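You operate a simulated robot arm through the tools that you are given. There is no shell and no other tool. Be economical: measure what you need, move in short steps, check, and stop when the job is done.

The job below is to be done with a simulated two-armed robot. You get a single attempt, and the scene is never put back.

## Task
Hold the amber beacon on the top of the green bench steady with one hand and flip the white beacon switch the other way with the other.

Only the result counts: the job must be done as asked and must still hold three seconds after the hand-in. Knocking over, shifting, dropping, spilling or breaking anything else fails it.

## Robot
Two 6-joint arms with two-finger parallel grippers on one trunk, on a base that drives. Base frame: it is fixed to the floor where the robot stands at the start and does not move with it; the origin is under the middle of the robot, x ahead of it, y to its left, z up; the surface under the hand at the start is at about z = 900. Lengths are in mm, angles in degrees, forces in N, time in s.
The left shoulder is at the start at [80, 216, 1597], the right one opposite. With the tool pointing down near the work surface each hand reaches from about 100 to 720 mm from the robot's upright axis, wherever it stands, measured 20 degrees to its own side. Places, roughly: white beacon switch [600, -100, 1000]. Payload 3.43 kg a hand.
Tool frame (each hand has its own): the origin (TCP) lies between the finger pads and is the grasp point; the fingertips stand 30 mm ahead of it; z points along the fingers, y is the line along which they close. Largest opening 94 mm; finger width 28, thickness 10; the body of the gripper, 50 by 96 mm, starts 55 mm behind the TCP.
Orientation is that of the tool frame in the base frame, as [roll, pitch, yaw] about the fixed x, y, z axes, in that order (R = Rz(yaw) Ry(pitch) Rx(roll)). With the fingers straight down and closing along the base's y, the tool's x points along the base's -x, its y along +y and its z along -z.

## Interface
- The arms move only by the tool arm_command. It takes "left_targets", "right_targets" or both (then of equal length, played together; a hand with none holds still); each is a list that holds one entry, the list of rows, each a list of 7 numbers: the shift along the tool's x, y, z in mm, then the turn, a rotation vector about the tool's x, y, z in degrees, then the gripper command, from -1 (shut) to 1 (fully open), values between in proportion. In form: [[[dx, dy, dz, rx, ry, rz, claw], ...]]. A call has 1 to 12 rows; each row is the pose to reach, as a shift and turn from the pose commanded when the call began, along the tool's axes at that moment. A row lasts 0.2 s, in which the tool goes at most 50 mm and 8.6 degrees; a call with a longer step from one row to the next is refused whole, and so is a gripper value outside its range. Where a pose cannot be reached the arm comes as near as it can. A force on the tool above 40 N (or 10 N above the force at the start of the call, whichever is more), or a blocked arm, ends the call early, and 0.2 s more pass. The fingers move at their own pace (about 72 mm/s each) and stop on an object; they squeeze with about 34 N. The grip force told is the motor's: it shows also when the fingers shut on nothing. Time passes only in rows, and 0.2 s behind the last, so rows that repeat a pose let the fingers close. It gives the time, the measured TCP pose, the force on the tool (base axes), the opening and the grip force at its end, in the units of the frame above (readings bear some noise), with the torque about the TCP (base axes, N m) and any sound that the robot's microphone picked up, and new pictures: "views" is both (left out), scene, wrist or none (wrist: the cameras of the hands that moved).
- Cameras (640 x 400 px; columns grow to the right, rows downward): "scene" is now at [77.7, -21.3, 1731.5]; the picture's right is [-0.26, -0.97, 0.00], its down [-0.83, 0.22, -0.51] and it looks along [0.49, -0.13, -0.86] (base axes); focal length 266 px, centre (320, 200). "left" rides on the left gripper at [76, -14, -102] in its tool frame; the picture's right is [0.18, 0.98, 0.00], its down [-0.75, 0.14, -0.64] and it looks along [-0.63, 0.12, 0.77] (tool axes); focal length 243 px, centre (320, 200). "right" rides on the right gripper at [76, 14, -102] in its tool frame; the picture's right is [-0.18, 0.98, 0.00], its down [-0.75, -0.14, -0.64] and it looks along [-0.63, -0.12, 0.77] (tool axes); focal length 243 px, centre (320, 200). There is no depth. A picture from a camera that has moved, and an enlarged one, comes with that camera's place and axes in the base frame and with its lens. The place of the scene camera against the robot may be out by one fixed shift of up to 25 mm in any direction.
- lift_body(by): slides the trunk up (or, below 0, down) by that many mm; the arms and the scene camera ride with it, the base frame stays. It gives what a move gives, with no picture.
- roll_base(legs): drives the robot by 1 to 6 legs, each [ahead, left, turn to the left] in mm, mm and degrees, along the robot's own axes; the way and the turn of a leg run together, so that a leg with both is an arc; at most 1500 mm and 180 degrees a leg. The arms and the cameras ride along, it lands a little off, and it stops where it bumps. It gives what a move gives, and a new picture of the scene camera.
- turn_head(pan, tilt): turns the head with the scene camera to pan (to the left, within 86 degrees either way) and tilt (down, from -29 to 69), counted from straight ahead of the robot. It gives what a move gives, and a new picture of the scene camera.
- close_up(camera, box): a new picture of the part [left, top, right, bottom] of that camera's present view, enlarged. The clock stands still meanwhile.
- job_done(): hands the job in; it is judged then, once.

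Go step by step. Nothing tells you exact positions but the pictures and the camera data: compare them with the known pose of the tool, close in by small moves and look again before you grip or let go. The budget is 120 turns and 260 pictures, counting those below and the enlarged ones. Unless the task says otherwise, let go and move clear before handing in, and close with one line.

The tools are called after "Call:" as name(argument=value, ...) on one line, values as JSON. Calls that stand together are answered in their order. arm_command: Moves the arms, as the interface text tells. Its arguments: {"type":"object","properties":{"left_targets":{"type":"array"},"right_targets":{"type":"array"},"views":{"type":"string","enum":["both","scene","wrist","none"]}},"required":[]} The other tools are called the same way: lift_body (by) slides the trunk up or down; roll_base (legs) drives the base; turn_head (pan, tilt) turns the head that bears the scene camera; close_up (camera, box) takes an enlarged picture of a part of a camera's view; job_done () hands the job in.

At the start:

```text
time_s: 0.0
left_tcp_pos: [627.1, 118.6, 1120.5]
left_tcp_rot: [180.0, 0.0, -179.9]
left_force: [0.6, 0.4, 0.4]
left_torque: [0.03, 0.01, -0.01]
left_finger_gap: 94.1
left_grip_force: 0.0
right_tcp_pos: [401.3, -226.5, 999.5]
right_tcp_rot: [-180.0, 0.1, -180.0]
right_force: [-0.7, 0.0, -0.8]
right_torque: [0.02, 0.01, 0.0]
right_finger_gap: 94.1
right_grip_force: 0.0
trunk travel left (down, up): [-827.0, 13.0]
robot x, y, heading: [-4.4, 0.6, 0.1]
head pan, tilt: [-14.9, 59.4]
```

scene: 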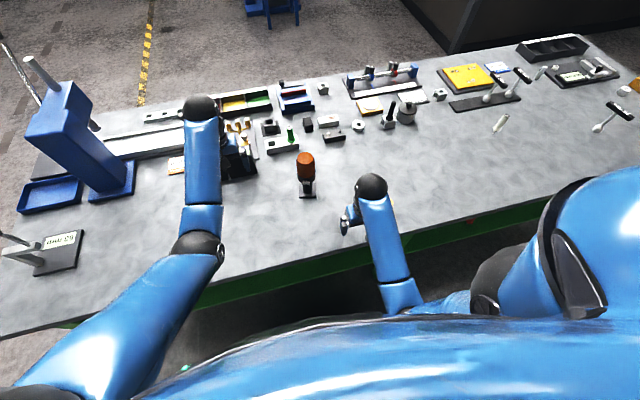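
right: 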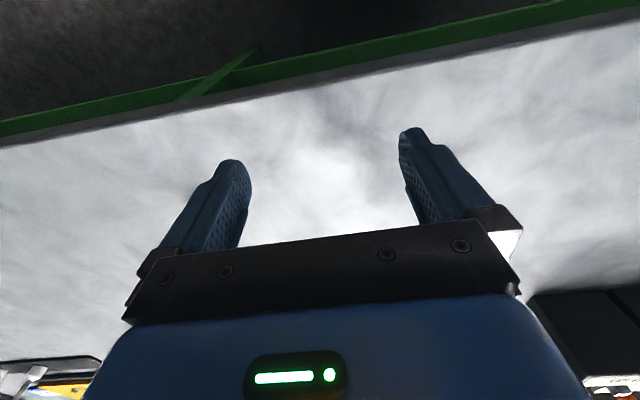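
left: 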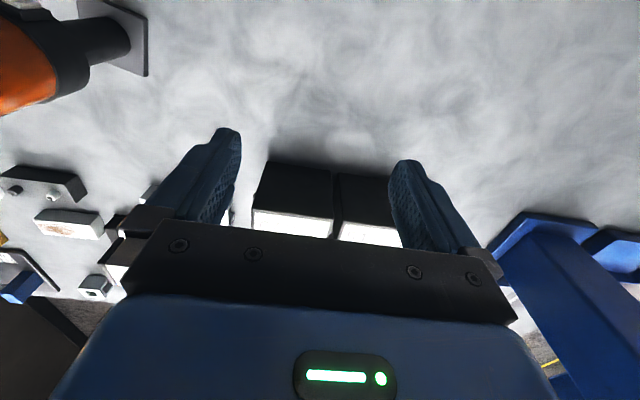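

I see an amber beacon near the middle of the bench, at about pixel (306,175). I'll enlarge it to find the white switch.

Call:
close_up(camera="scene", box=[266, 140, 346, 210])

Call:
close_up(camera="left", box=[0, 0, 200, 125])

Call:
close_up(camera="scene", box=[220, 60, 440, 200])

```text
5.71 times, centred on (306, 175) of scene
camera zoom: at [77.7, -21.3, 1731.5], right [-0.26, -0.97, 0.0], down [-0.83, 0.22, -0.51], along [0.49, -0.13, -0.86], focal length 1523 px, centre (400, 343)
```

zoom: 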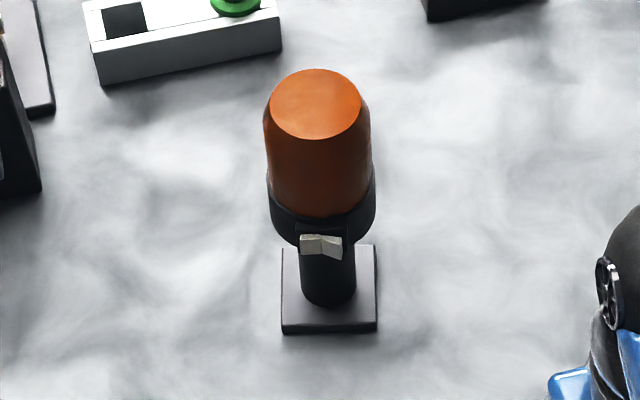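

```text
3.20 times, centred on (100, 62) of left
camera zoom: at [551.0, 103.7, 1223.2], right [-0.18, 0.98, 0.0], down [0.75, 0.14, 0.64], along [0.63, 0.12, -0.77], focal length 776 px, centre (1024, 640)
```

zoom: 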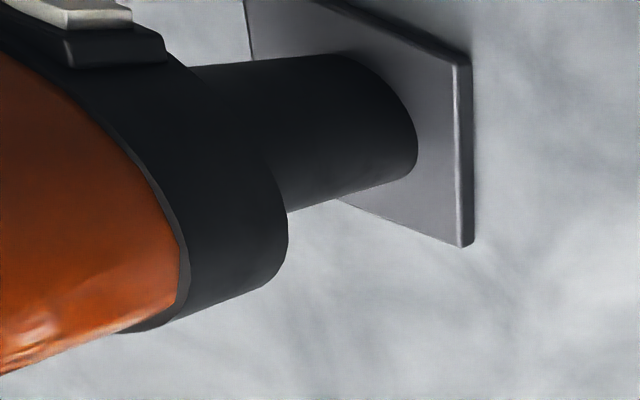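

```text
2.86 times, centred on (330, 130) of scene
camera zoom: at [77.7, -21.3, 1731.5], right [-0.26, -0.97, 0.0], down [-0.83, 0.22, -0.51], along [0.49, -0.13, -0.86], focal length 762 px, centre (291, 400)
```

zoom: 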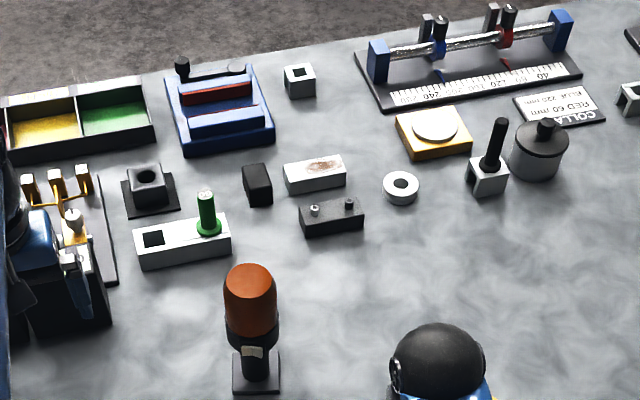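

The beacon stands at about (600,-110). It has a rocker switch on the black collar, facing the robot. I'll tilt the right hand forward and bring its camera round for a front view of the rocker.

Call:
arm_command(right_targets=[[[0, 20, -5, 0, -7.5, 0, -1], [0, 40, -10, 0, -15, 0, -1], [0, 60, -15, 0, -22.5, 0, -1], [0, 80, -20, 0, -30, 0, -1], [0, 100, -20, 0, -37.5, 0, -1], [0, 118, -20, 0, -45, 0, -1], [0, 118, -20, 0, -45, 0, -1]]])

```text
time_s: 1.6
left_tcp_pos: [627.9, 117.4, 1120.6]
left_tcp_rot: [-180.0, 0.0, -179.9]
left_force: [0.4, 0.3, -0.9]
left_torque: [0.0, 0.02, -0.02]
left_finger_gap: 94.1
left_grip_force: 0.1
right_tcp_pos: [401.8, -108.1, 1020.2]
right_tcp_rot: [180.0, 45.1, -180.0]
right_force: [-1.0, 0.3, -0.6]
right_torque: [-0.01, 0.01, 0.03]
right_finger_gap: 0.0
right_grip_force: 32.7
trunk travel left (down, up): [-827.0, 13.0]
robot x, y, heading: [1.0, -1.0, 0.0]
head pan, tilt: [-14.9, 59.4]
camera scene: at [78.2, -21.3, 1731.5], right [-0.26, -0.97, 0.0], down [-0.83, 0.22, -0.51], along [0.49, -0.13, -0.86], focal length 266 px, centre (320, 200)
camera right: at [274.8, -93.3, 1038.5], right [0.13, 0.98, 0.13], down [0.08, -0.14, 0.99], along [0.99, -0.12, -0.09], focal length 243 px, centre (320, 200)
```

scene: 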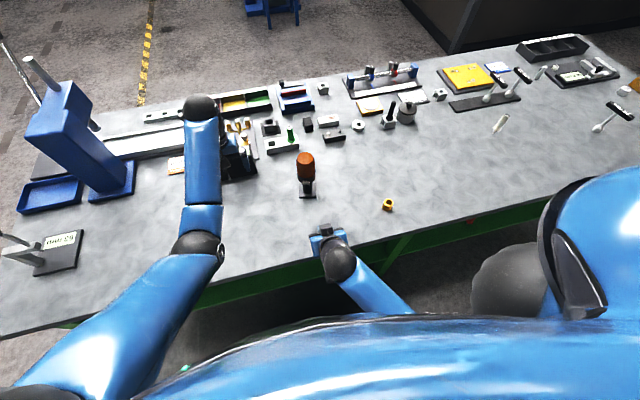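
right: 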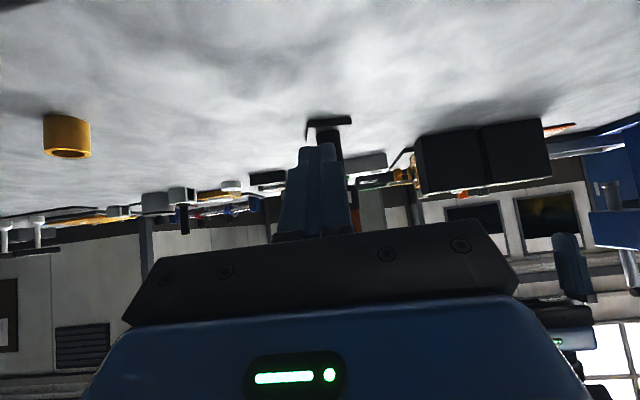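

The closed fingers are hiding the switch. I'll raise the right hand 100 mm so its camera can see it.

Call:
arm_command(right_targets=[[[-24, 0, -24, 0, 0, 0, -1], [-48, 0, -48, 0, 0, 0, -1], [-71, 0, -71, 0, 0, 0, -1], [-71, 0, -71, 0, 0, 0, -1]]], views="none")

Call:
close_up(camera="right", box=[270, 70, 398, 150])

```text
time_s: 2.6
left_tcp_pos: [626.6, 118.1, 1120.2]
left_tcp_rot: [180.0, 0.0, -180.0]
left_force: [-0.5, 0.0, -0.7]
left_torque: [0.02, -0.01, 0.0]
left_finger_gap: 93.8
left_grip_force: 0.0
right_tcp_pos: [402.4, -106.4, 1121.8]
right_tcp_rot: [179.9, 45.0, -179.9]
right_force: [0.8, 0.2, -0.6]
right_torque: [0.01, 0.0, 0.01]
right_finger_gap: 0.2
right_grip_force: 33.4
trunk travel left (down, up): [-827.0, 13.0]
robot x, y, heading: [1.7, -0.5, -0.2]
head pan, tilt: [-14.9, 59.4]
```

```text
5.00 times, centred on (334, 110) of right
camera zoom: at [275.1, -93.0, 1139.3], right [0.13, 0.98, 0.13], down [0.08, -0.14, 0.99], along [0.99, -0.12, -0.1], focal length 1213 px, centre (250, 650)
```

zoom: 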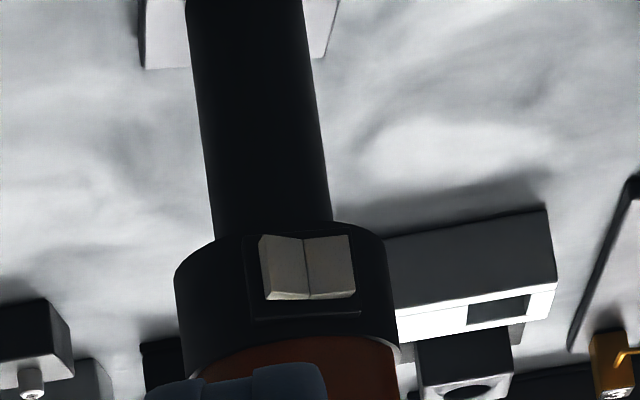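

The rocker's two halves sit side by side along y. I need its profile to tell which half stands out, so I'll zoom in more from several cameras.

Call:
close_up(camera="right", box=[312, 110, 352, 135])

Call:
close_up(camera="scene", box=[294, 172, 318, 187])

Call:
close_up(camera="left", box=[0, 0, 64, 40])

```text
16.00 times, centred on (332, 122) of right
camera zoom: at [275.1, -93.0, 1139.3], right [0.13, 0.98, 0.13], down [0.08, -0.14, 0.99], along [0.99, -0.12, -0.1], focal length 3882 px, centre (128, 1440)
```

zoom: 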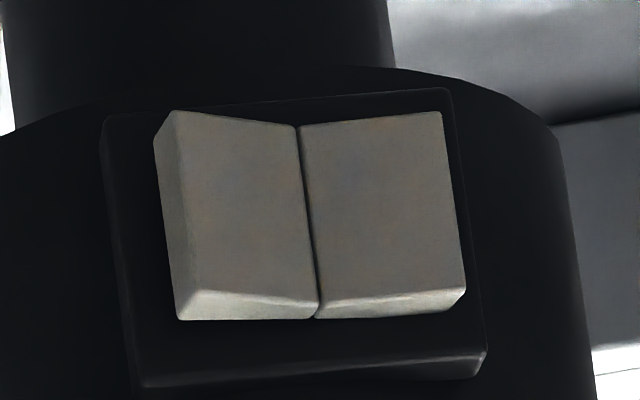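

```text
16.00 times, centred on (306, 180) of scene
camera zoom: at [77.8, -21.3, 1731.5], right [-0.26, -0.97, 0.0], down [-0.83, 0.22, -0.51], along [0.49, -0.13, -0.86], focal length 4265 px, centre (544, 528)
```

zoom: 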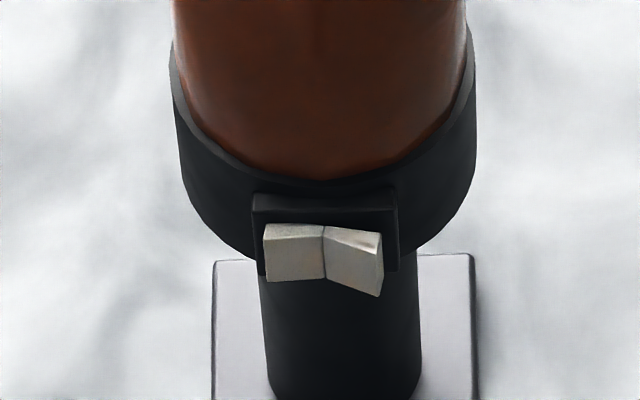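

```text
10.00 times, centred on (32, 20) of left
camera zoom: at [551.1, 103.7, 1223.2], right [-0.18, 0.98, 0.0], down [0.75, 0.14, 0.64], along [0.63, 0.12, -0.77], focal length 2426 px, centre (3200, 2000)
```

zoom: 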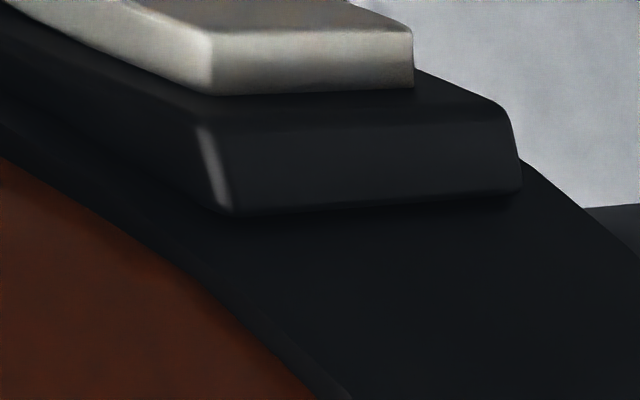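

From the scene view, the −y half of the rocker stands out, so that's the half to press. The wrist cameras put the switch near (592,-102,1008) and the beacon axis near (628,-109). I'll move the right hand aside and bring the left hand over the dome, well above it.

Call:
arm_command(left_targets=[[[0, 0, -30, 0, 0, 0, 1], [0, 0, -60, 0, 0, 0, 1], [0, -40, -60, 0, 0, 0, 1], [0, -80, -60, 0, 0, 0, 1], [0, -120, -60, 0, 0, 0, 1], [0, -160, -60, 0, 0, 0, 1], [0, -160, -60, 0, 0, 0, 1]]], right_targets=[[[0, -30, 0, 0, 0, 0, -1], [0, -60, 0, 0, 0, 0, -1], [0, -90, 0, 0, 0, 0, -1], [0, -90, 0, 0, 0, 0, -1], [0, -90, 0, 0, 0, 0, -1], [0, -90, 0, 0, 0, 0, -1], [0, -90, 0, 0, 0, 0, -1]]])

```text
time_s: 4.2
left_tcp_pos: [627.0, -42.5, 1180.8]
left_tcp_rot: [180.0, 0.1, 180.0]
left_force: [0.2, 0.4, 1.1]
left_torque: [-0.05, -0.01, 0.03]
left_finger_gap: 94.2
left_grip_force: 0.1
left hand out of reach, approached as far as the arm can: row 1, 2, 3, 4, 5
right_tcp_pos: [402.1, -196.9, 1120.0]
right_tcp_rot: [180.0, 45.0, -179.8]
right_force: [0.6, 0.1, -0.8]
right_torque: [0.01, -0.02, -0.02]
right_finger_gap: 0.1
right_grip_force: 33.4
trunk travel left (down, up): [-827.0, 13.0]
robot x, y, heading: [1.9, 1.4, -0.2]
head pan, tilt: [-14.9, 59.4]
camera scene: at [77.7, -21.4, 1731.5], right [-0.26, -0.97, 0.0], down [-0.83, 0.22, -0.51], along [0.49, -0.13, -0.86], focal length 266 px, centre (320, 200)
camera right: at [274.8, -183.3, 1139.4], right [0.13, 0.98, 0.13], down [0.08, -0.14, 0.99], along [0.99, -0.12, -0.1], focal length 243 px, centre (320, 200)
camera left: at [550.6, -57.2, 1283.7], right [-0.18, 0.98, 0.0], down [0.75, 0.14, 0.64], along [0.63, 0.12, -0.77], focal length 243 px, centre (320, 200)
```

scene: 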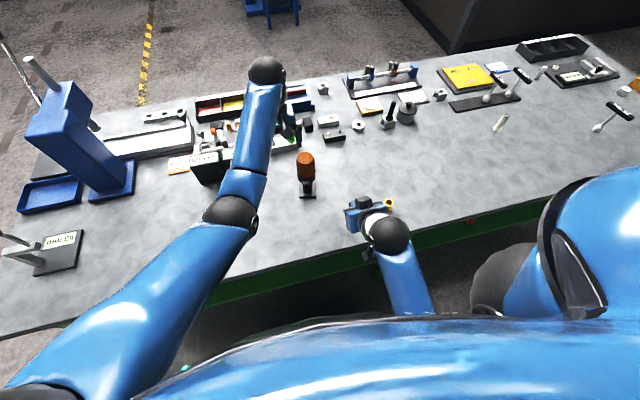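
right: 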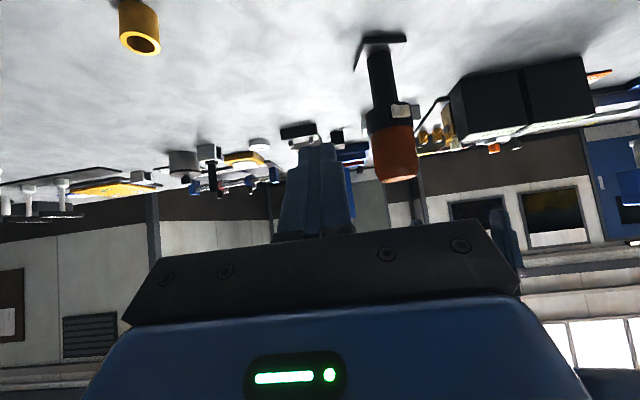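
left: 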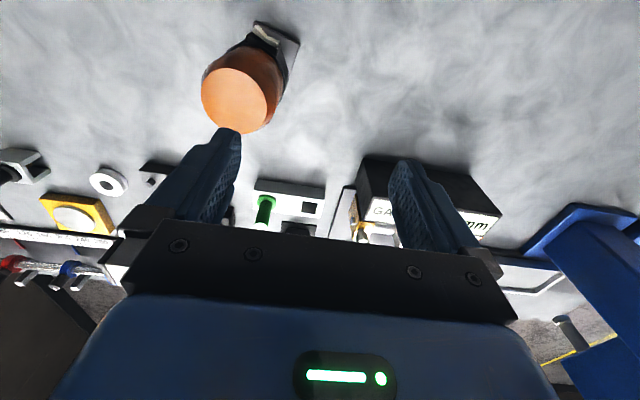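

Both wrist cameras put the dome's axis at about (622,-111), with its top near z 1092. I'll centre the left hand above it and check before going down.

Call:
arm_command(left_targets=[[[2, -35, 0, 0, 0, 0, 1], [5, -69, 0, 0, 0, 0, 1], [5, -69, 15, 0, 0, 0, 1], [5, -69, 30, 0, 0, 0, 1], [5, -69, 30, 0, 0, 0, 1]]])

```text
time_s: 5.4
left_tcp_pos: [622.1, -112.3, 1151.3]
left_tcp_rot: [-180.0, -0.1, 180.0]
left_force: [-0.4, 0.4, -0.1]
left_torque: [0.01, 0.01, 0.01]
left_finger_gap: 94.1
left_grip_force: 0.1
right_tcp_pos: [402.7, -196.6, 1119.3]
right_tcp_rot: [-180.0, 45.0, -179.9]
right_force: [1.2, -0.5, -1.0]
right_torque: [0.04, -0.02, -0.01]
right_finger_gap: 0.0
right_grip_force: 32.7
trunk travel left (down, up): [-827.0, 13.0]
robot x, y, heading: [-3.1, 2.9, 0.2]
head pan, tilt: [-14.9, 59.4]
camera scene: at [77.6, -22.5, 1731.5], right [-0.26, -0.97, 0.0], down [-0.83, 0.22, -0.51], along [0.49, -0.13, -0.86], focal length 266 px, centre (320, 200)
camera left: at [546.5, -126.8, 1253.2], right [-0.18, 0.98, 0.0], down [0.75, 0.14, 0.64], along [0.63, 0.12, -0.77], focal length 243 px, centre (320, 200)
```

scene: 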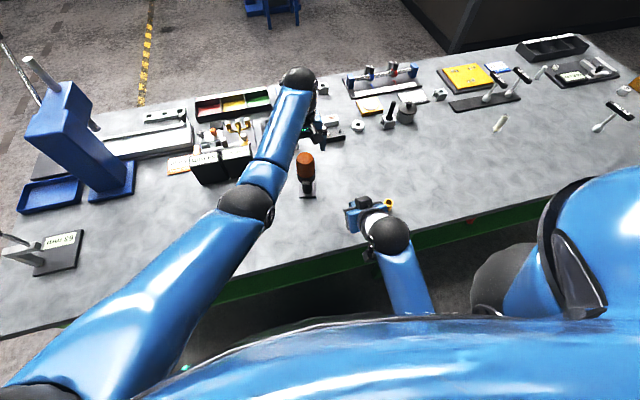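
left: 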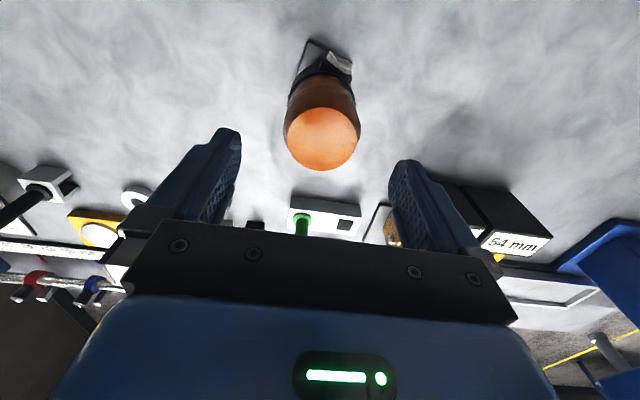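

It's centred to within about 1 mm, so I'll descend to z≈1060, fingers still open.

Call:
arm_command(left_targets=[[[0, 1, 25, 0, 0, 0, 1], [0, 1, 50, 0, 0, 0, 1], [0, 1, 75, 0, 0, 0, 1], [0, 1, 90, 0, 0, 0, 1], [0, 1, 90, 0, 0, 0, 1]]])

Call:
close_up(camera="right", box=[300, 20, 460, 200])

```text
time_s: 6.6
left_tcp_pos: [623.3, -109.9, 1061.1]
left_tcp_rot: [180.0, 0.0, -179.9]
left_force: [-0.2, 0.5, -0.1]
left_torque: [0.02, 0.04, -0.01]
left_finger_gap: 93.9
left_grip_force: 0.1
right_tcp_pos: [401.9, -195.8, 1120.1]
right_tcp_rot: [-179.9, 45.1, -180.0]
right_force: [0.0, 0.1, 0.3]
right_torque: [0.05, 0.02, 0.0]
right_finger_gap: 0.1
right_grip_force: 33.1
trunk travel left (down, up): [-827.0, 13.0]
robot x, y, heading: [2.3, 2.6, 0.1]
head pan, tilt: [-14.9, 59.4]
camera scene: at [77.8, -21.1, 1731.5], right [-0.26, -0.97, 0.0], down [-0.83, 0.22, -0.51], along [0.49, -0.13, -0.86], focal length 266 px, centre (320, 200)
camera left: at [546.6, -124.3, 1163.4], right [-0.18, 0.98, 0.0], down [0.75, 0.14, 0.64], along [0.63, 0.12, -0.77], focal length 243 px, centre (320, 200)
```

scene: 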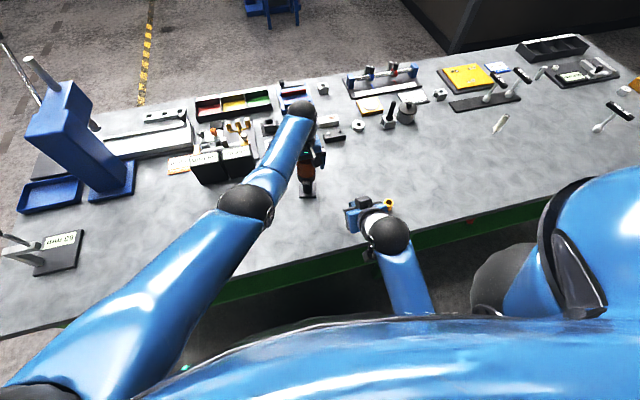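
left: 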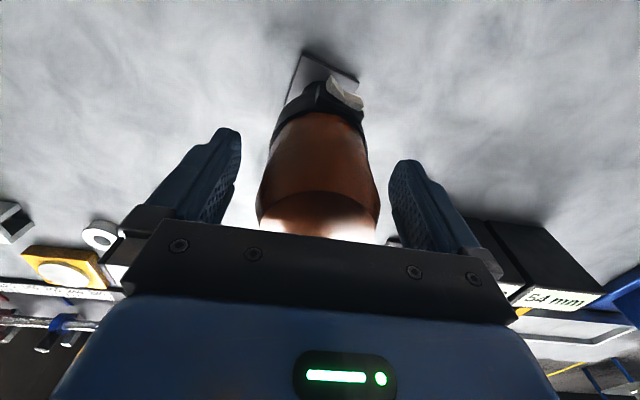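

```text
2.22 times, centred on (380, 110) of right
camera zoom: at [275.0, -183.1, 1139.4], right [0.13, 0.98, 0.13], down [0.08, -0.14, 0.99], along [0.99, -0.12, -0.1], focal length 539 px, centre (187, 400)
```

zoom: 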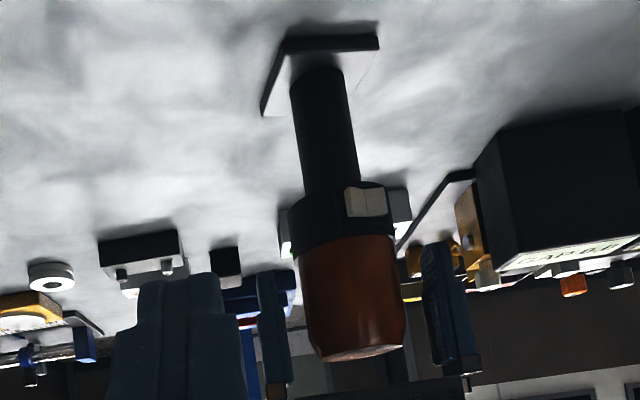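

The fingers straddle the dome, so I'll close them slowly onto it.

Call:
arm_command(left_targets=[[[0, 0, 0, 0, 0, 0, 0.6], [0, 0, 0, 0, 0, 0, 0.4], [0, 0, 0, 0, 0, 0, 0.3], [0, 0, 0, 0, 0, 0, 0.25], [0, 0, 0, 0, 0, 0, 0.25]]], views="wrist")

```text
time_s: 7.8
left_tcp_pos: [622.8, -110.1, 1060.7]
left_tcp_rot: [180.0, 0.1, 180.0]
left_force: [1.9, -0.3, 1.1]
left_torque: [0.07, 0.0, -0.05]
left_finger_gap: 60.2
left_grip_force: 33.8
right_tcp_pos: [401.5, -197.4, 1120.1]
right_tcp_rot: [-180.0, 45.0, 179.9]
right_force: [0.2, -0.4, -0.1]
right_torque: [-0.02, 0.03, -0.01]
right_finger_gap: 0.0
right_grip_force: 32.2
trunk travel left (down, up): [-827.0, 13.0]
robot x, y, heading: [-3.4, 0.3, -0.0]
head pan, tilt: [-14.9, 59.4]
camera left: at [546.7, -124.5, 1163.6], right [-0.18, 0.98, 0.0], down [0.75, 0.14, 0.64], along [0.63, 0.12, -0.77], focal length 243 px, centre (320, 200)
```

left: 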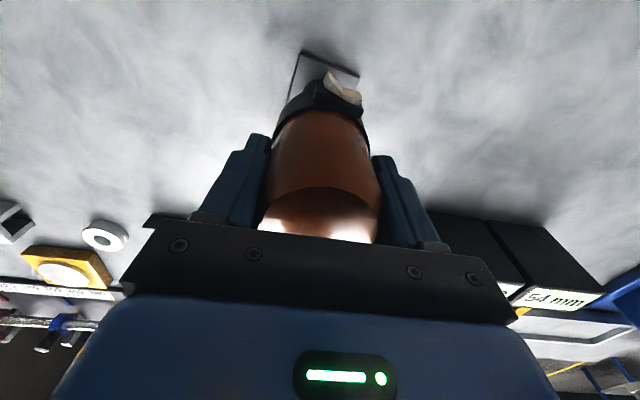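

The dome is gripped at a gap of 60 mm with 34 N. Next I'll locate the rocker precisely from the left camera and the right camera.

Call:
close_up(camera="left", box=[310, 60, 374, 100])

Call:
close_up(camera="right", box=[370, 90, 434, 130])

```text
10.00 times, centred on (342, 80) of left
camera zoom: at [546.7, -124.5, 1163.6], right [-0.18, 0.98, 0.0], down [0.75, 0.14, 0.64], along [0.63, 0.12, -0.77], focal length 2426 px, centre (100, 1400)
```

zoom: 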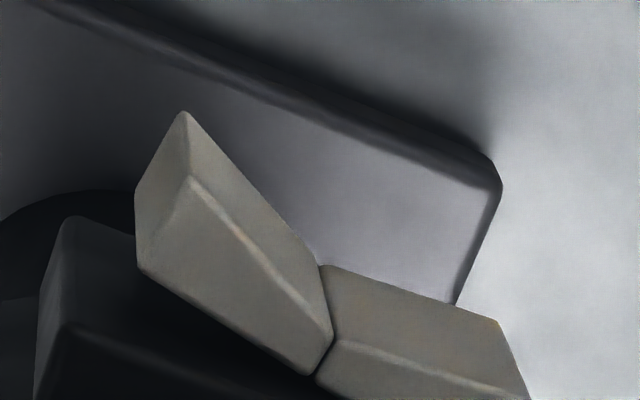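

```text
10.00 times, centred on (402, 110) of right
camera zoom: at [275.1, -183.3, 1139.4], right [0.13, 0.98, 0.13], down [0.08, -0.14, 0.99], along [0.99, -0.12, -0.1], focal length 2426 px, centre (-500, 1100)
```

zoom: 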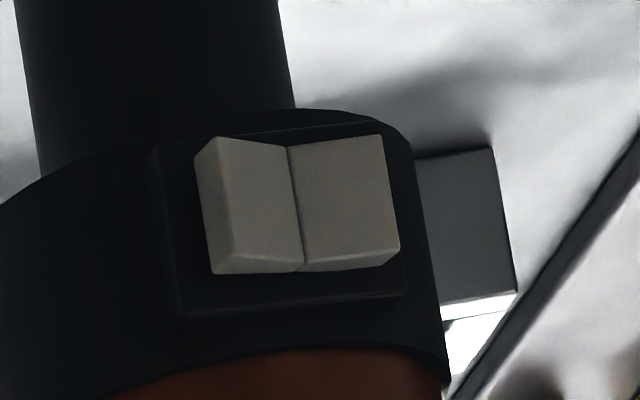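

The rocker's crease is near (586,-104,1010). Its raised −y edge is near (579,-115), between z 1003 and 1018. I'll pitch the right hand to 60° and bring it in front of the raised half, stopping short of it.

Call:
arm_command(right_targets=[[[7, 20, 31, 0, -5, 0, -1], [14, 40, 62, 0, -10, 0, -1], [21, 60, 93, 0, -15, 0, -1], [27, 79, 123, 0, -15, 0, -1], [10, 79, 140, 0, -15, 0, -1], [10, 79, 140, 0, -15, 0, -1]]])

Call:
close_up(camera="left", box=[250, 0, 410, 100])

```text
time_s: 9.2
left_tcp_pos: [622.6, -109.7, 1061.8]
left_tcp_rot: [179.9, 0.0, 179.9]
left_force: [-0.2, 0.6, 0.0]
left_torque: [0.01, 0.02, -0.01]
left_finger_gap: 60.0
left_grip_force: 34.5
right_tcp_pos: [493.2, -118.2, 1013.7]
right_tcp_rot: [-180.0, 60.1, -179.9]
right_force: [0.4, -0.6, -0.5]
right_torque: [-0.01, -0.03, 0.01]
right_finger_gap: 0.0
right_grip_force: 33.3
trunk travel left (down, up): [-827.0, 13.0]
robot x, y, heading: [-1.2, -0.8, -0.1]
head pan, tilt: [-14.9, 59.4]
camera scene: at [77.6, -21.5, 1731.5], right [-0.26, -0.97, 0.0], down [-0.83, 0.22, -0.51], along [0.49, -0.13, -0.86], focal length 266 px, centre (320, 200)
camera right: at [366.4, -105.2, 999.3], right [0.09, 0.98, 0.16], down [-0.18, -0.14, 0.97], along [0.98, -0.12, 0.16], focal length 243 px, centre (320, 200)
```

scene: 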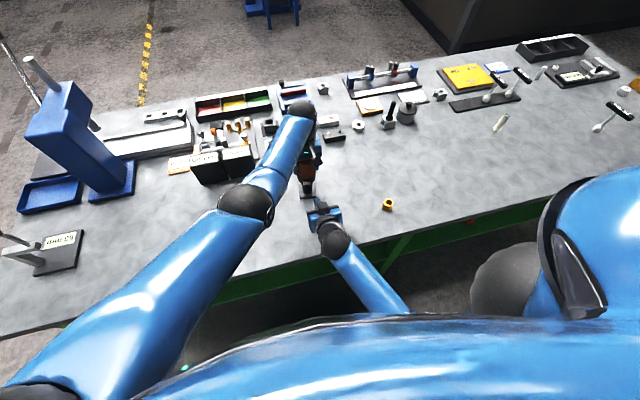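
right: 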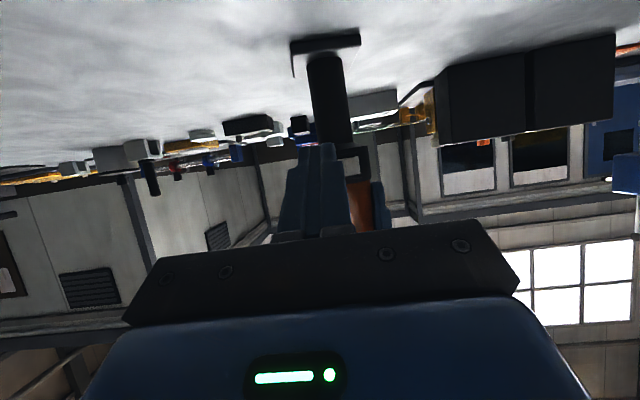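

```text
4.00 times, centred on (330, 50) of left
camera zoom: at [546.5, -124.5, 1163.6], right [-0.18, 0.98, 0.0], down [0.75, 0.14, 0.64], along [0.63, 0.12, -0.77], focal length 970 px, centre (280, 800)
```

zoom: 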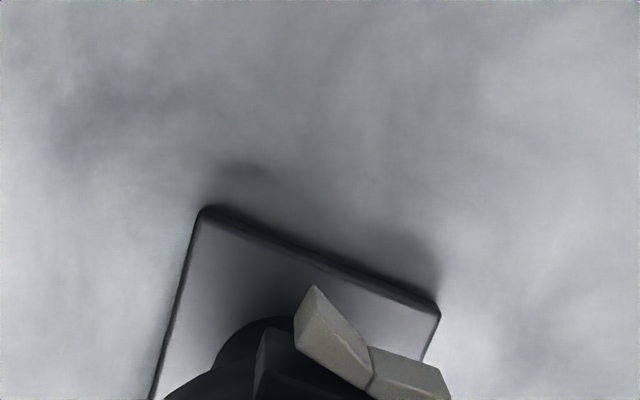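

The fingertips are in line but not yet in the left camera's view. I'll advance to about 8 mm short of contact and look again.

Call:
arm_command(right_targets=[[[-8, 0, 13, 0, 0, 0, -1], [-15, 0, 26, 0, 0, 0, -1], [-22, 0, 38, 0, 0, 0, -1], [-22, 0, 38, 0, 0, 0, -1]]], views="none")

Call:
close_up(camera="left", box=[250, 0, 410, 100])

Call:
close_up(camera="scene", box=[280, 160, 360, 210])

```text
time_s: 10.2
left_tcp_pos: [622.4, -109.7, 1061.1]
left_tcp_rot: [179.9, 0.0, 179.9]
left_force: [0.6, 0.4, 1.1]
left_torque: [0.01, 0.15, -0.05]
left_finger_gap: 59.7
left_grip_force: 34.3
right_tcp_pos: [537.4, -118.8, 1014.9]
right_tcp_rot: [-179.8, 60.1, -179.9]
right_force: [-0.4, 0.0, -0.1]
right_torque: [-0.01, 0.01, 0.07]
right_finger_gap: 0.0
right_grip_force: 32.3
trunk travel left (down, up): [-827.0, 13.0]
robot x, y, heading: [-2.1, -0.4, -0.2]
head pan, tilt: [-14.9, 59.4]
```

```text
4.00 times, centred on (330, 50) of left
camera zoom: at [546.4, -124.5, 1163.6], right [-0.18, 0.98, 0.0], down [0.75, 0.14, 0.64], along [0.63, 0.12, -0.77], focal length 970 px, centre (280, 800)
```

zoom: 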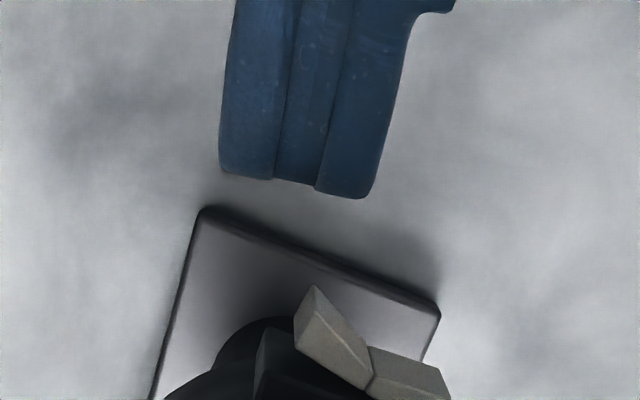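

```text
8.00 times, centred on (320, 185) of scene
camera zoom: at [77.7, -21.4, 1731.5], right [-0.26, -0.97, 0.0], down [-0.83, 0.22, -0.51], along [0.49, -0.13, -0.86], focal length 2132 px, centre (320, 320)
```

zoom: 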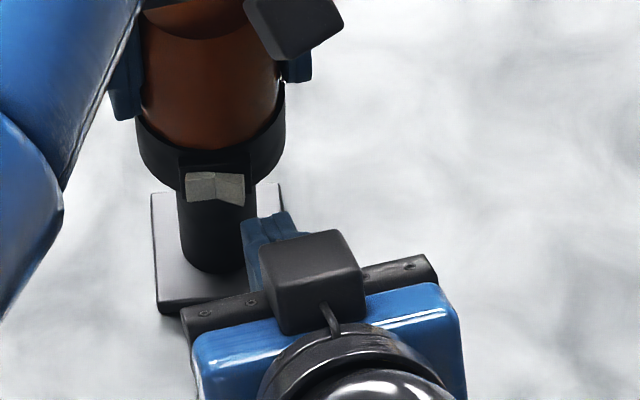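

The fingers span y −128 to −108, so they cover only the raised half, and the tip is about 14 mm short of it. I'll push forward slowly, watching the force.

Call:
arm_command(right_targets=[[[-4, 0, 6.9, 0, 0, 0, -1], [-6, 0, 10.4, 0, 0, 0, -1], [-7, 0, 12.1, 0, 0, 0, -1], [-8, 0, 13.9, 0, 0, 0, -1], [-8.5, 0, 14.7, 0, 0, 0, -1], [-9, 0, 15.6, 0, 0, 0, -1]]], views="none")

Call:
close_up(camera="left", box=[282, 40, 378, 100])

```text
time_s: 11.6
left_tcp_pos: [623.0, -109.6, 1062.2]
left_tcp_rot: [180.0, 0.2, -179.9]
left_force: [22.0, 4.2, 0.2]
left_torque: [0.13, -0.85, -0.1]
left_finger_gap: 60.1
left_grip_force: 34.2
right_tcp_pos: [553.7, -118.6, 1014.1]
right_tcp_rot: [-179.9, 60.0, -179.8]
right_force: [-24.3, -4.4, 3.7]
right_torque: [0.02, -0.13, -0.11]
right_finger_gap: 0.1
right_grip_force: 33.1
trunk travel left (down, up): [-827.0, 13.0]
robot x, y, heading: [-3.4, 1.4, -0.2]
head pan, tilt: [-14.9, 59.4]
heard: click
```

```text
6.67 times, centred on (330, 70) of left
camera zoom: at [547.3, -123.9, 1164.5], right [-0.19, 0.98, 0.0], down [0.75, 0.14, 0.65], along [0.63, 0.12, -0.76], focal length 1618 px, centre (253, 1067)
```

zoom: 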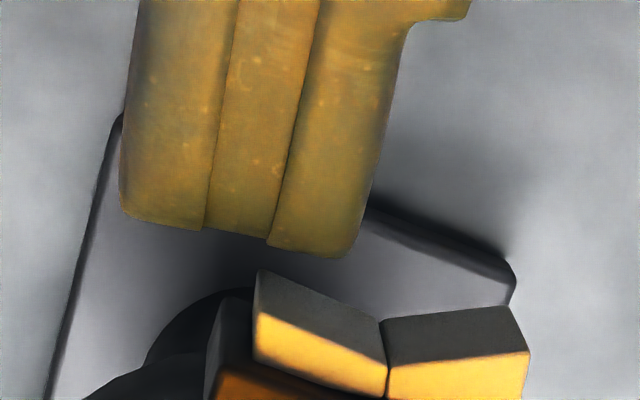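

I heard a click and the beacon has lit, so the switch has flipped. I'll back the right hand straight off and check the rocker.

Call:
arm_command(right_targets=[[[5, 0, -8, 0, 0, 0, -1], [20, 0, -34, 0, 0, 0, -1], [35, 0, -60, 0, 0, 0, -1], [50, 0, -86, 0, 0, 0, -1], [50, 0, -86, 0, 0, 0, -1]]], views="scene")

Call:
close_up(camera="left", box=[282, 40, 378, 100])

```text
time_s: 12.8
left_tcp_pos: [620.8, -109.6, 1062.7]
left_tcp_rot: [-179.9, 0.0, -180.0]
left_force: [-0.4, 2.4, 12.6]
left_torque: [-0.06, 0.52, -0.06]
left_finger_gap: 60.0
left_grip_force: 34.1
right_tcp_pos: [453.5, -115.6, 1014.0]
right_tcp_rot: [-179.9, 60.1, -179.9]
right_force: [-1.1, 0.6, 0.1]
right_torque: [0.02, 0.01, 0.02]
right_finger_gap: 0.0
right_grip_force: 32.9
trunk travel left (down, up): [-827.0, 13.0]
robot x, y, heading: [0.6, 0.6, 0.1]
head pan, tilt: [-14.9, 59.4]
heard: click
camera scene: at [76.3, -20.2, 1731.7], right [-0.26, -0.97, 0.0], down [-0.83, 0.22, -0.51], along [0.49, -0.13, -0.86], focal length 266 px, centre (320, 200)
```

scene: 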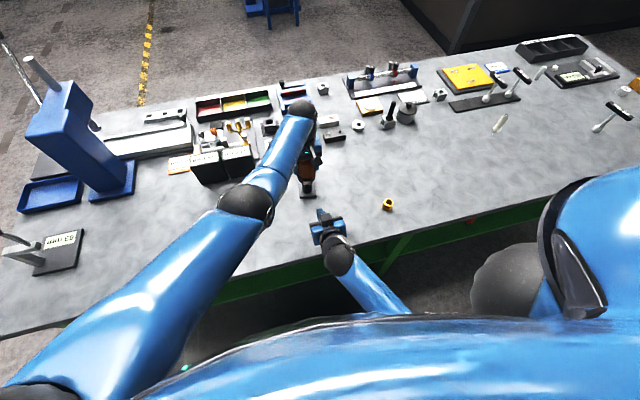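

```text
6.67 times, centred on (330, 70) of left
camera zoom: at [545.4, -124.0, 1164.6], right [-0.18, 0.98, 0.0], down [0.75, 0.14, 0.64], along [0.63, 0.12, -0.77], focal length 1618 px, centre (253, 1067)
```

zoom: 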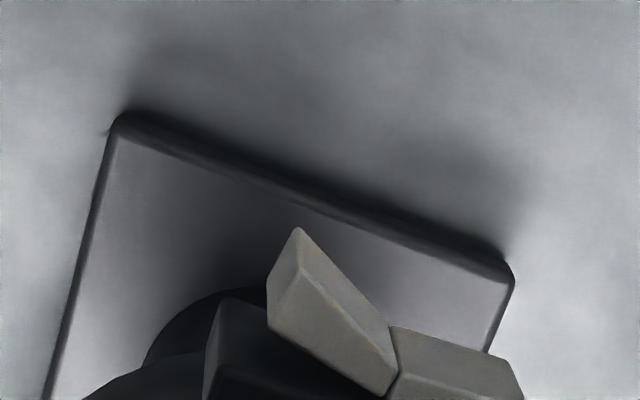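

The rocker sprang back because I hadn't pushed it past its centre. The push also tipped the beacon very slightly in the grip. I'll open the fingers so it settles flat, then check it before gripping lower.

Call:
arm_command(left_targets=[[[0, 0, 0, 0, 0, 0, 0.4], [0, 0, 0, 0, 0, 0, 0.6], [0, 0, 0, 0, 0, 0, 0.8], [0, 0, 0, 0, 0, 0, 0.8], [0, 0, 0, 0, 0, 0, 0.8]]], views="wrist")

Call:
close_up(camera="left", box=[282, 40, 378, 100])

```text
time_s: 14.0
left_tcp_pos: [623.0, -109.9, 1060.9]
left_tcp_rot: [-180.0, 0.0, -179.9]
left_force: [0.8, 0.2, -0.3]
left_torque: [0.01, -0.01, 0.01]
left_finger_gap: 84.9
left_grip_force: 0.0
right_tcp_pos: [455.3, -118.4, 1012.7]
right_tcp_rot: [-179.8, 60.0, -179.9]
right_force: [-0.7, 0.0, 0.0]
right_torque: [-0.02, 0.01, 0.03]
right_finger_gap: 0.0
right_grip_force: 32.6
trunk travel left (down, up): [-827.0, 13.0]
robot x, y, heading: [0.6, -2.1, 0.0]
head pan, tilt: [-14.9, 59.4]
camera left: at [546.5, -124.6, 1163.6], right [-0.18, 0.98, 0.0], down [0.75, 0.14, 0.64], along [0.63, 0.12, -0.77], focal length 243 px, centre (320, 200)
```

left: 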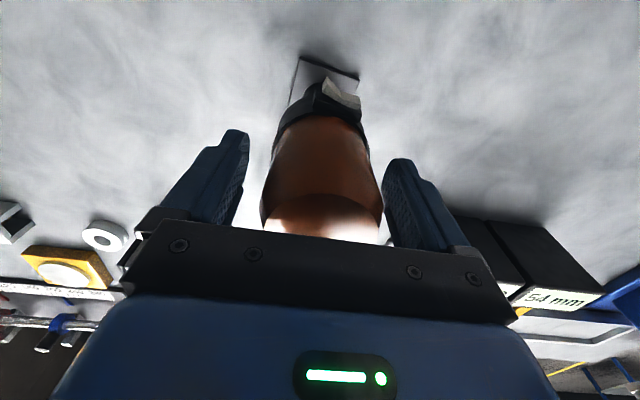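

```text
6.67 times, centred on (330, 70) of left
camera zoom: at [546.5, -124.6, 1163.6], right [-0.18, 0.98, 0.0], down [0.75, 0.14, 0.64], along [0.63, 0.12, -0.77], focal length 1618 px, centre (253, 1067)
```

zoom: 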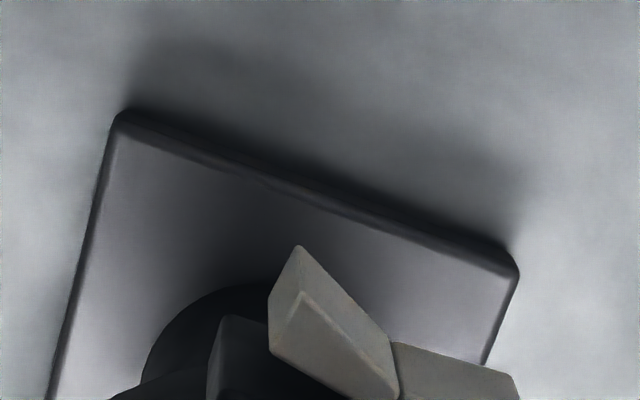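

The beacon now stands upright but about 3.5 mm further away from the robot than before. I'll lower the open hand so the fingers reach the collar level with the switch, which gives a much stiffer hold.

Call:
arm_command(left_targets=[[[-2.5, 0, 6, 0, 0, 0, 0.8], [-2.5, 0, 12, 0, 0, 0, 0.8], [-2.5, 0, 16, 0, 0, 0, 0.8], [-2.5, 0, 16, 0, 0, 0, 0.8]]], views="wrist")

Call:
close_up(camera="right", box=[220, 20, 420, 230])

```text
time_s: 15.0
left_tcp_pos: [625.4, -109.6, 1045.2]
left_tcp_rot: [180.0, 0.0, -180.0]
left_force: [0.0, 0.4, -0.5]
left_torque: [0.0, -0.03, 0.04]
left_finger_gap: 84.8
left_grip_force: 0.2
right_tcp_pos: [455.4, -117.7, 1013.4]
right_tcp_rot: [-179.9, 60.0, -179.9]
right_force: [-0.4, -0.3, -0.6]
right_torque: [-0.02, -0.01, -0.01]
right_finger_gap: 0.0
right_grip_force: 33.1
trunk travel left (down, up): [-827.0, 13.0]
robot x, y, heading: [-1.3, -0.5, -0.2]
head pan, tilt: [-14.9, 59.4]
camera left: at [548.7, -124.8, 1147.6], right [-0.18, 0.98, 0.0], down [0.75, 0.14, 0.64], along [0.63, 0.12, -0.77], focal length 243 px, centre (320, 200)
```

left: 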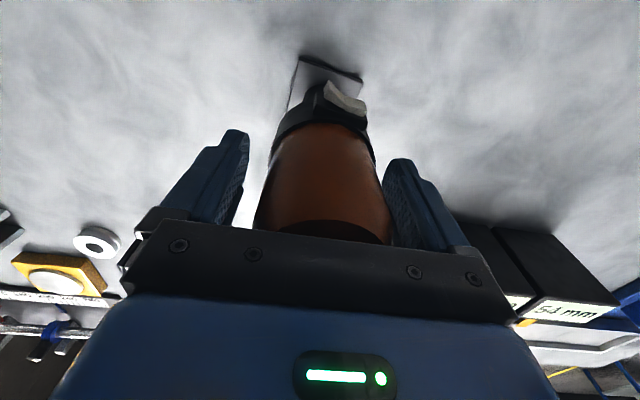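

```text
1.90 times, centred on (320, 125) of right
camera zoom: at [328.2, -104.5, 998.6], right [0.09, 0.98, 0.16], down [-0.18, -0.14, 0.97], along [0.98, -0.12, 0.16], focal length 462 px, centre (320, 343)
```

zoom: 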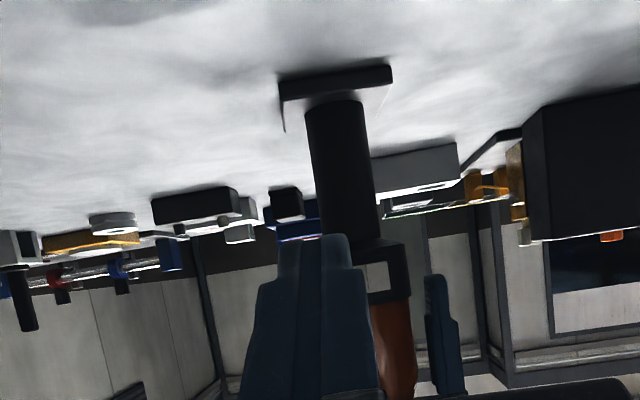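

There's still clearance under the palm. I'll ease down a few more millimetres while watching the force.

Call:
arm_command(left_targets=[[[0, 0, 1.5, 0, 0, 0, 0.8], [0, 0, 3, 0, 0, 0, 0.8], [0, 0, 4.5, 0, 0, 0, 0.8], [0, 0, 6, 0, 0, 0, 0.8]]], views="none")

```text
time_s: 16.0
left_tcp_pos: [624.5, -109.5, 1038.5]
left_tcp_rot: [179.9, 0.0, -180.0]
left_force: [-0.1, 0.3, 0.6]
left_torque: [0.0, -0.05, 0.0]
left_finger_gap: 84.7
left_grip_force: 0.1
right_tcp_pos: [456.6, -119.0, 1012.8]
right_tcp_rot: [-179.9, 60.0, -180.0]
right_force: [0.0, 0.3, -0.1]
right_torque: [-0.01, -0.03, 0.0]
right_finger_gap: 0.0
right_grip_force: 32.5
trunk travel left (down, up): [-827.0, 13.0]
robot x, y, heading: [-2.0, -1.8, 0.0]
head pan, tilt: [-14.9, 59.4]
```

No contact yet, and the fingers are now level with the collar. I'll grip here, then slide the beacon back 3.5 mm toward the robot to where it stood.

Call:
arm_command(left_targets=[[[0, 0, 0, 0, 0, 0, 0.5], [0, 0, 0, 0, 0, 0, 0.3], [0, 0, 0, 0, 0, 0, 0.2], [0, 0, 0, 0, 0, 0, 0.1], [0, 0, 0, 0, 0, 0, 0.1], [1.5, 0, 0, 0, 0, 0, 0.1], [3.5, 0, 0, 0, 0, 0, 0.1], [3.5, 0, 0, 0, 0, 0, 0.1]]], views="none")

Call:
close_up(camera="left", box=[282, 40, 378, 100])

```text
time_s: 17.8
left_tcp_pos: [621.3, -110.7, 1038.4]
left_tcp_rot: [-180.0, 0.0, 180.0]
left_force: [0.7, 1.2, -0.1]
left_torque: [-0.06, 0.02, 0.01]
left_finger_gap: 62.6
left_grip_force: 34.0
right_tcp_pos: [456.6, -118.3, 1012.9]
right_tcp_rot: [-179.9, 59.9, -179.9]
right_force: [0.4, -0.4, 0.4]
right_torque: [0.01, -0.01, 0.0]
right_finger_gap: 0.0
right_grip_force: 33.1
trunk travel left (down, up): [-827.0, 13.0]
robot x, y, heading: [-1.2, -3.5, -0.1]
head pan, tilt: [-14.9, 59.4]
```

```text
6.67 times, centred on (330, 70) of left
camera zoom: at [544.9, -124.7, 1141.3], right [-0.18, 0.98, 0.0], down [0.75, 0.14, 0.64], along [0.63, 0.12, -0.77], focal length 1618 px, centre (253, 1067)
```

zoom: 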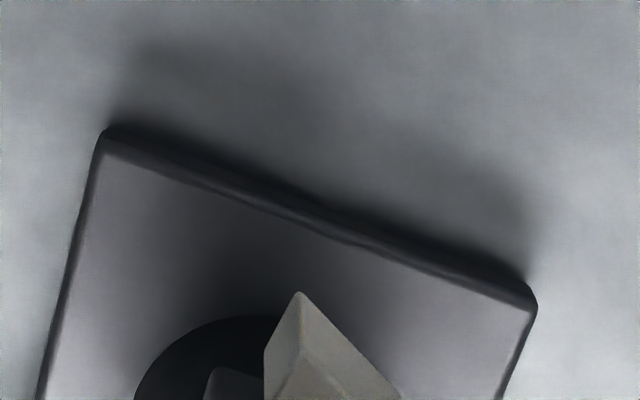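

The grip is now on the collar and the rocker is back at its original spot. I'll push again, a few millimetres further than last time.

Call:
arm_command(right_targets=[[[-20, 0, 34.6, 0, 0, 0, -1], [-40, 0, 69.3, 0, 0, 0, -1], [-46, 0, 79.7, 0, 0, 0, -1], [-48, 0, 83.1, 0, 0, 0, -1], [-49, 0, 84.9, 0, 0, 0, -1], [-50, 0, 86.6, 0, 0, 0, -1], [-51, 0, 88.3, 0, 0, 0, -1], [-52, 0, 90, 0, 0, 0, -1]]], views="none")

Call:
close_up(camera="left", box=[282, 40, 378, 100])

```text
time_s: 19.6
left_tcp_pos: [622.0, -111.9, 1041.7]
left_tcp_rot: [-179.8, 0.4, -180.0]
left_force: [22.4, -5.4, 2.8]
left_torque: [-0.4, -0.31, 0.27]
left_finger_gap: 62.5
left_grip_force: 33.5
right_tcp_pos: [558.6, -118.7, 1013.7]
right_tcp_rot: [-179.8, 59.8, -179.9]
right_force: [-24.0, 6.1, 0.2]
right_torque: [0.04, 0.09, 0.32]
right_finger_gap: 0.1
right_grip_force: 33.0
trunk travel left (down, up): [-827.0, 13.0]
robot x, y, heading: [3.0, 0.6, 0.1]
head pan, tilt: [-14.9, 59.4]
heard: click
```

```text
6.67 times, centred on (330, 70) of left
camera zoom: at [545.5, -125.3, 1143.1], right [-0.18, 0.98, -0.01], down [0.75, 0.14, 0.65], along [0.64, 0.12, -0.76], focal length 1618 px, centre (253, 1067)
```

zoom: 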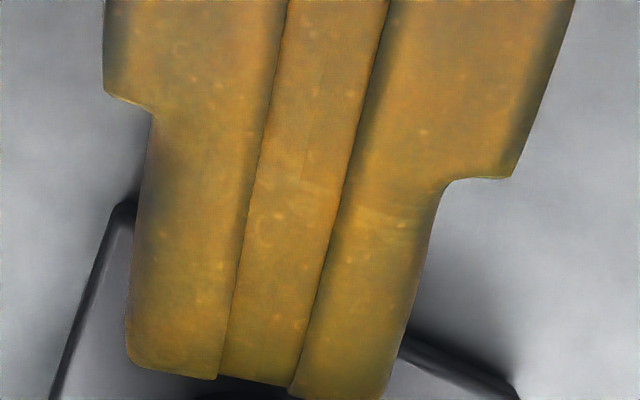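

The beacon has lit again. Before backing off, I'll look at what the tip is actually pressing on.

Call:
close_up(camera="scene", box=[288, 165, 328, 205])

Call:
close_up(camera="right", box=[260, 60, 420, 240])

Call:
close_up(camera="left", box=[240, 40, 420, 160])

```text
10.00 times, centred on (308, 185) of scene
camera zoom: at [77.1, -21.2, 1731.6], right [-0.26, -0.97, 0.0], down [-0.83, 0.22, -0.51], along [0.49, -0.13, -0.86], focal length 2665 px, centre (440, 350)
```

zoom: 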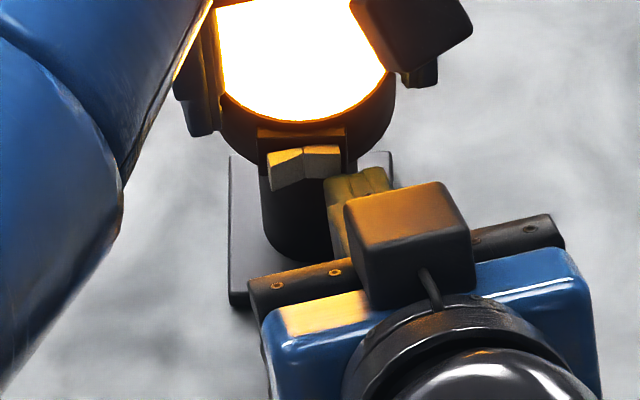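

```text
2.22 times, centred on (340, 150) of right
camera zoom: at [431.4, -104.6, 998.4], right [0.09, 0.98, 0.16], down [-0.18, -0.14, 0.97], along [0.98, -0.12, 0.16], focal length 539 px, centre (276, 311)
```

zoom: 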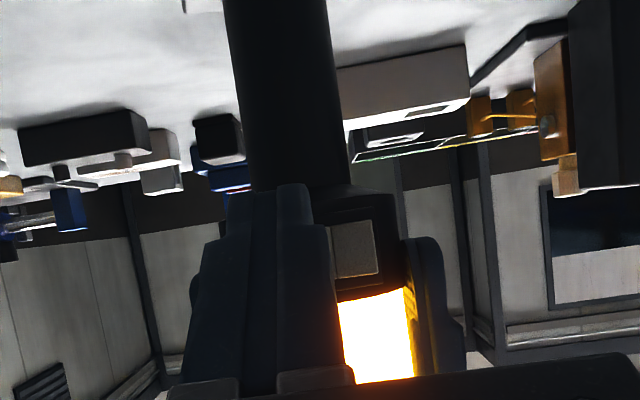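

```text
3.33 times, centred on (330, 100) of left
camera zoom: at [545.5, -125.3, 1143.1], right [-0.18, 0.98, -0.01], down [0.75, 0.14, 0.65], along [0.64, 0.12, -0.76], focal length 809 px, centre (287, 533)
```

zoom: 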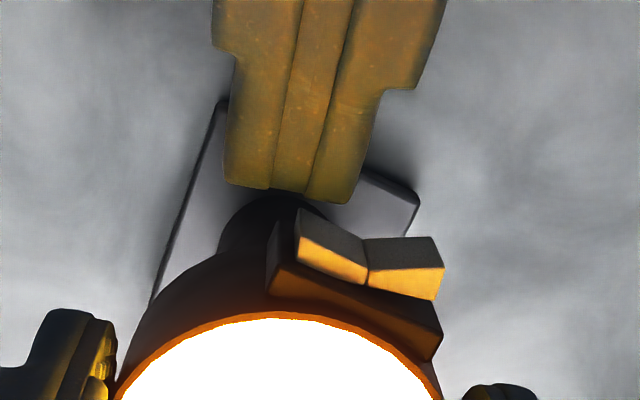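

The beacon slipped several mm away from the robot along the grip while I pushed. I'll ease the right hand back 3 mm to see whether the rocker stays over.

Call:
arm_command(right_targets=[[[0.5, 0, -0.9, 0, 0, 0, -1], [1, 0, -1.7, 0, 0, 0, -1], [1.5, 0, -2.6, 0, 0, 0, -1], [1.5, 0, -2.6, 0, 0, 0, -1]]], views="none")

Call:
close_up(camera="left", box=[282, 60, 378, 120])

```text
time_s: 20.6
left_tcp_pos: [621.0, -111.1, 1040.8]
left_tcp_rot: [-180.0, 0.2, 180.0]
left_force: [10.1, -2.5, 19.8]
left_torque: [-0.95, -0.3, 0.2]
left_finger_gap: 62.0
left_grip_force: 33.9
right_tcp_pos: [556.4, -119.2, 1015.8]
right_tcp_rot: [-179.9, 60.1, 180.0]
right_force: [-4.0, -1.4, -3.4]
right_torque: [-0.03, 0.08, -0.03]
right_finger_gap: 0.1
right_grip_force: 32.9
trunk travel left (down, up): [-827.0, 13.0]
robot x, y, heading: [2.0, -0.9, -0.2]
head pan, tilt: [-14.9, 59.4]
```

```text
6.67 times, centred on (330, 90) of left
camera zoom: at [544.5, -125.2, 1143.2], right [-0.18, 0.98, 0.0], down [0.75, 0.14, 0.64], along [0.63, 0.12, -0.77], focal length 1618 px, centre (253, 933)
```

zoom: 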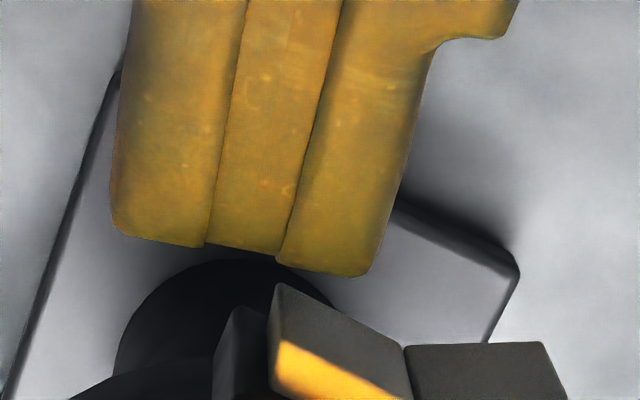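

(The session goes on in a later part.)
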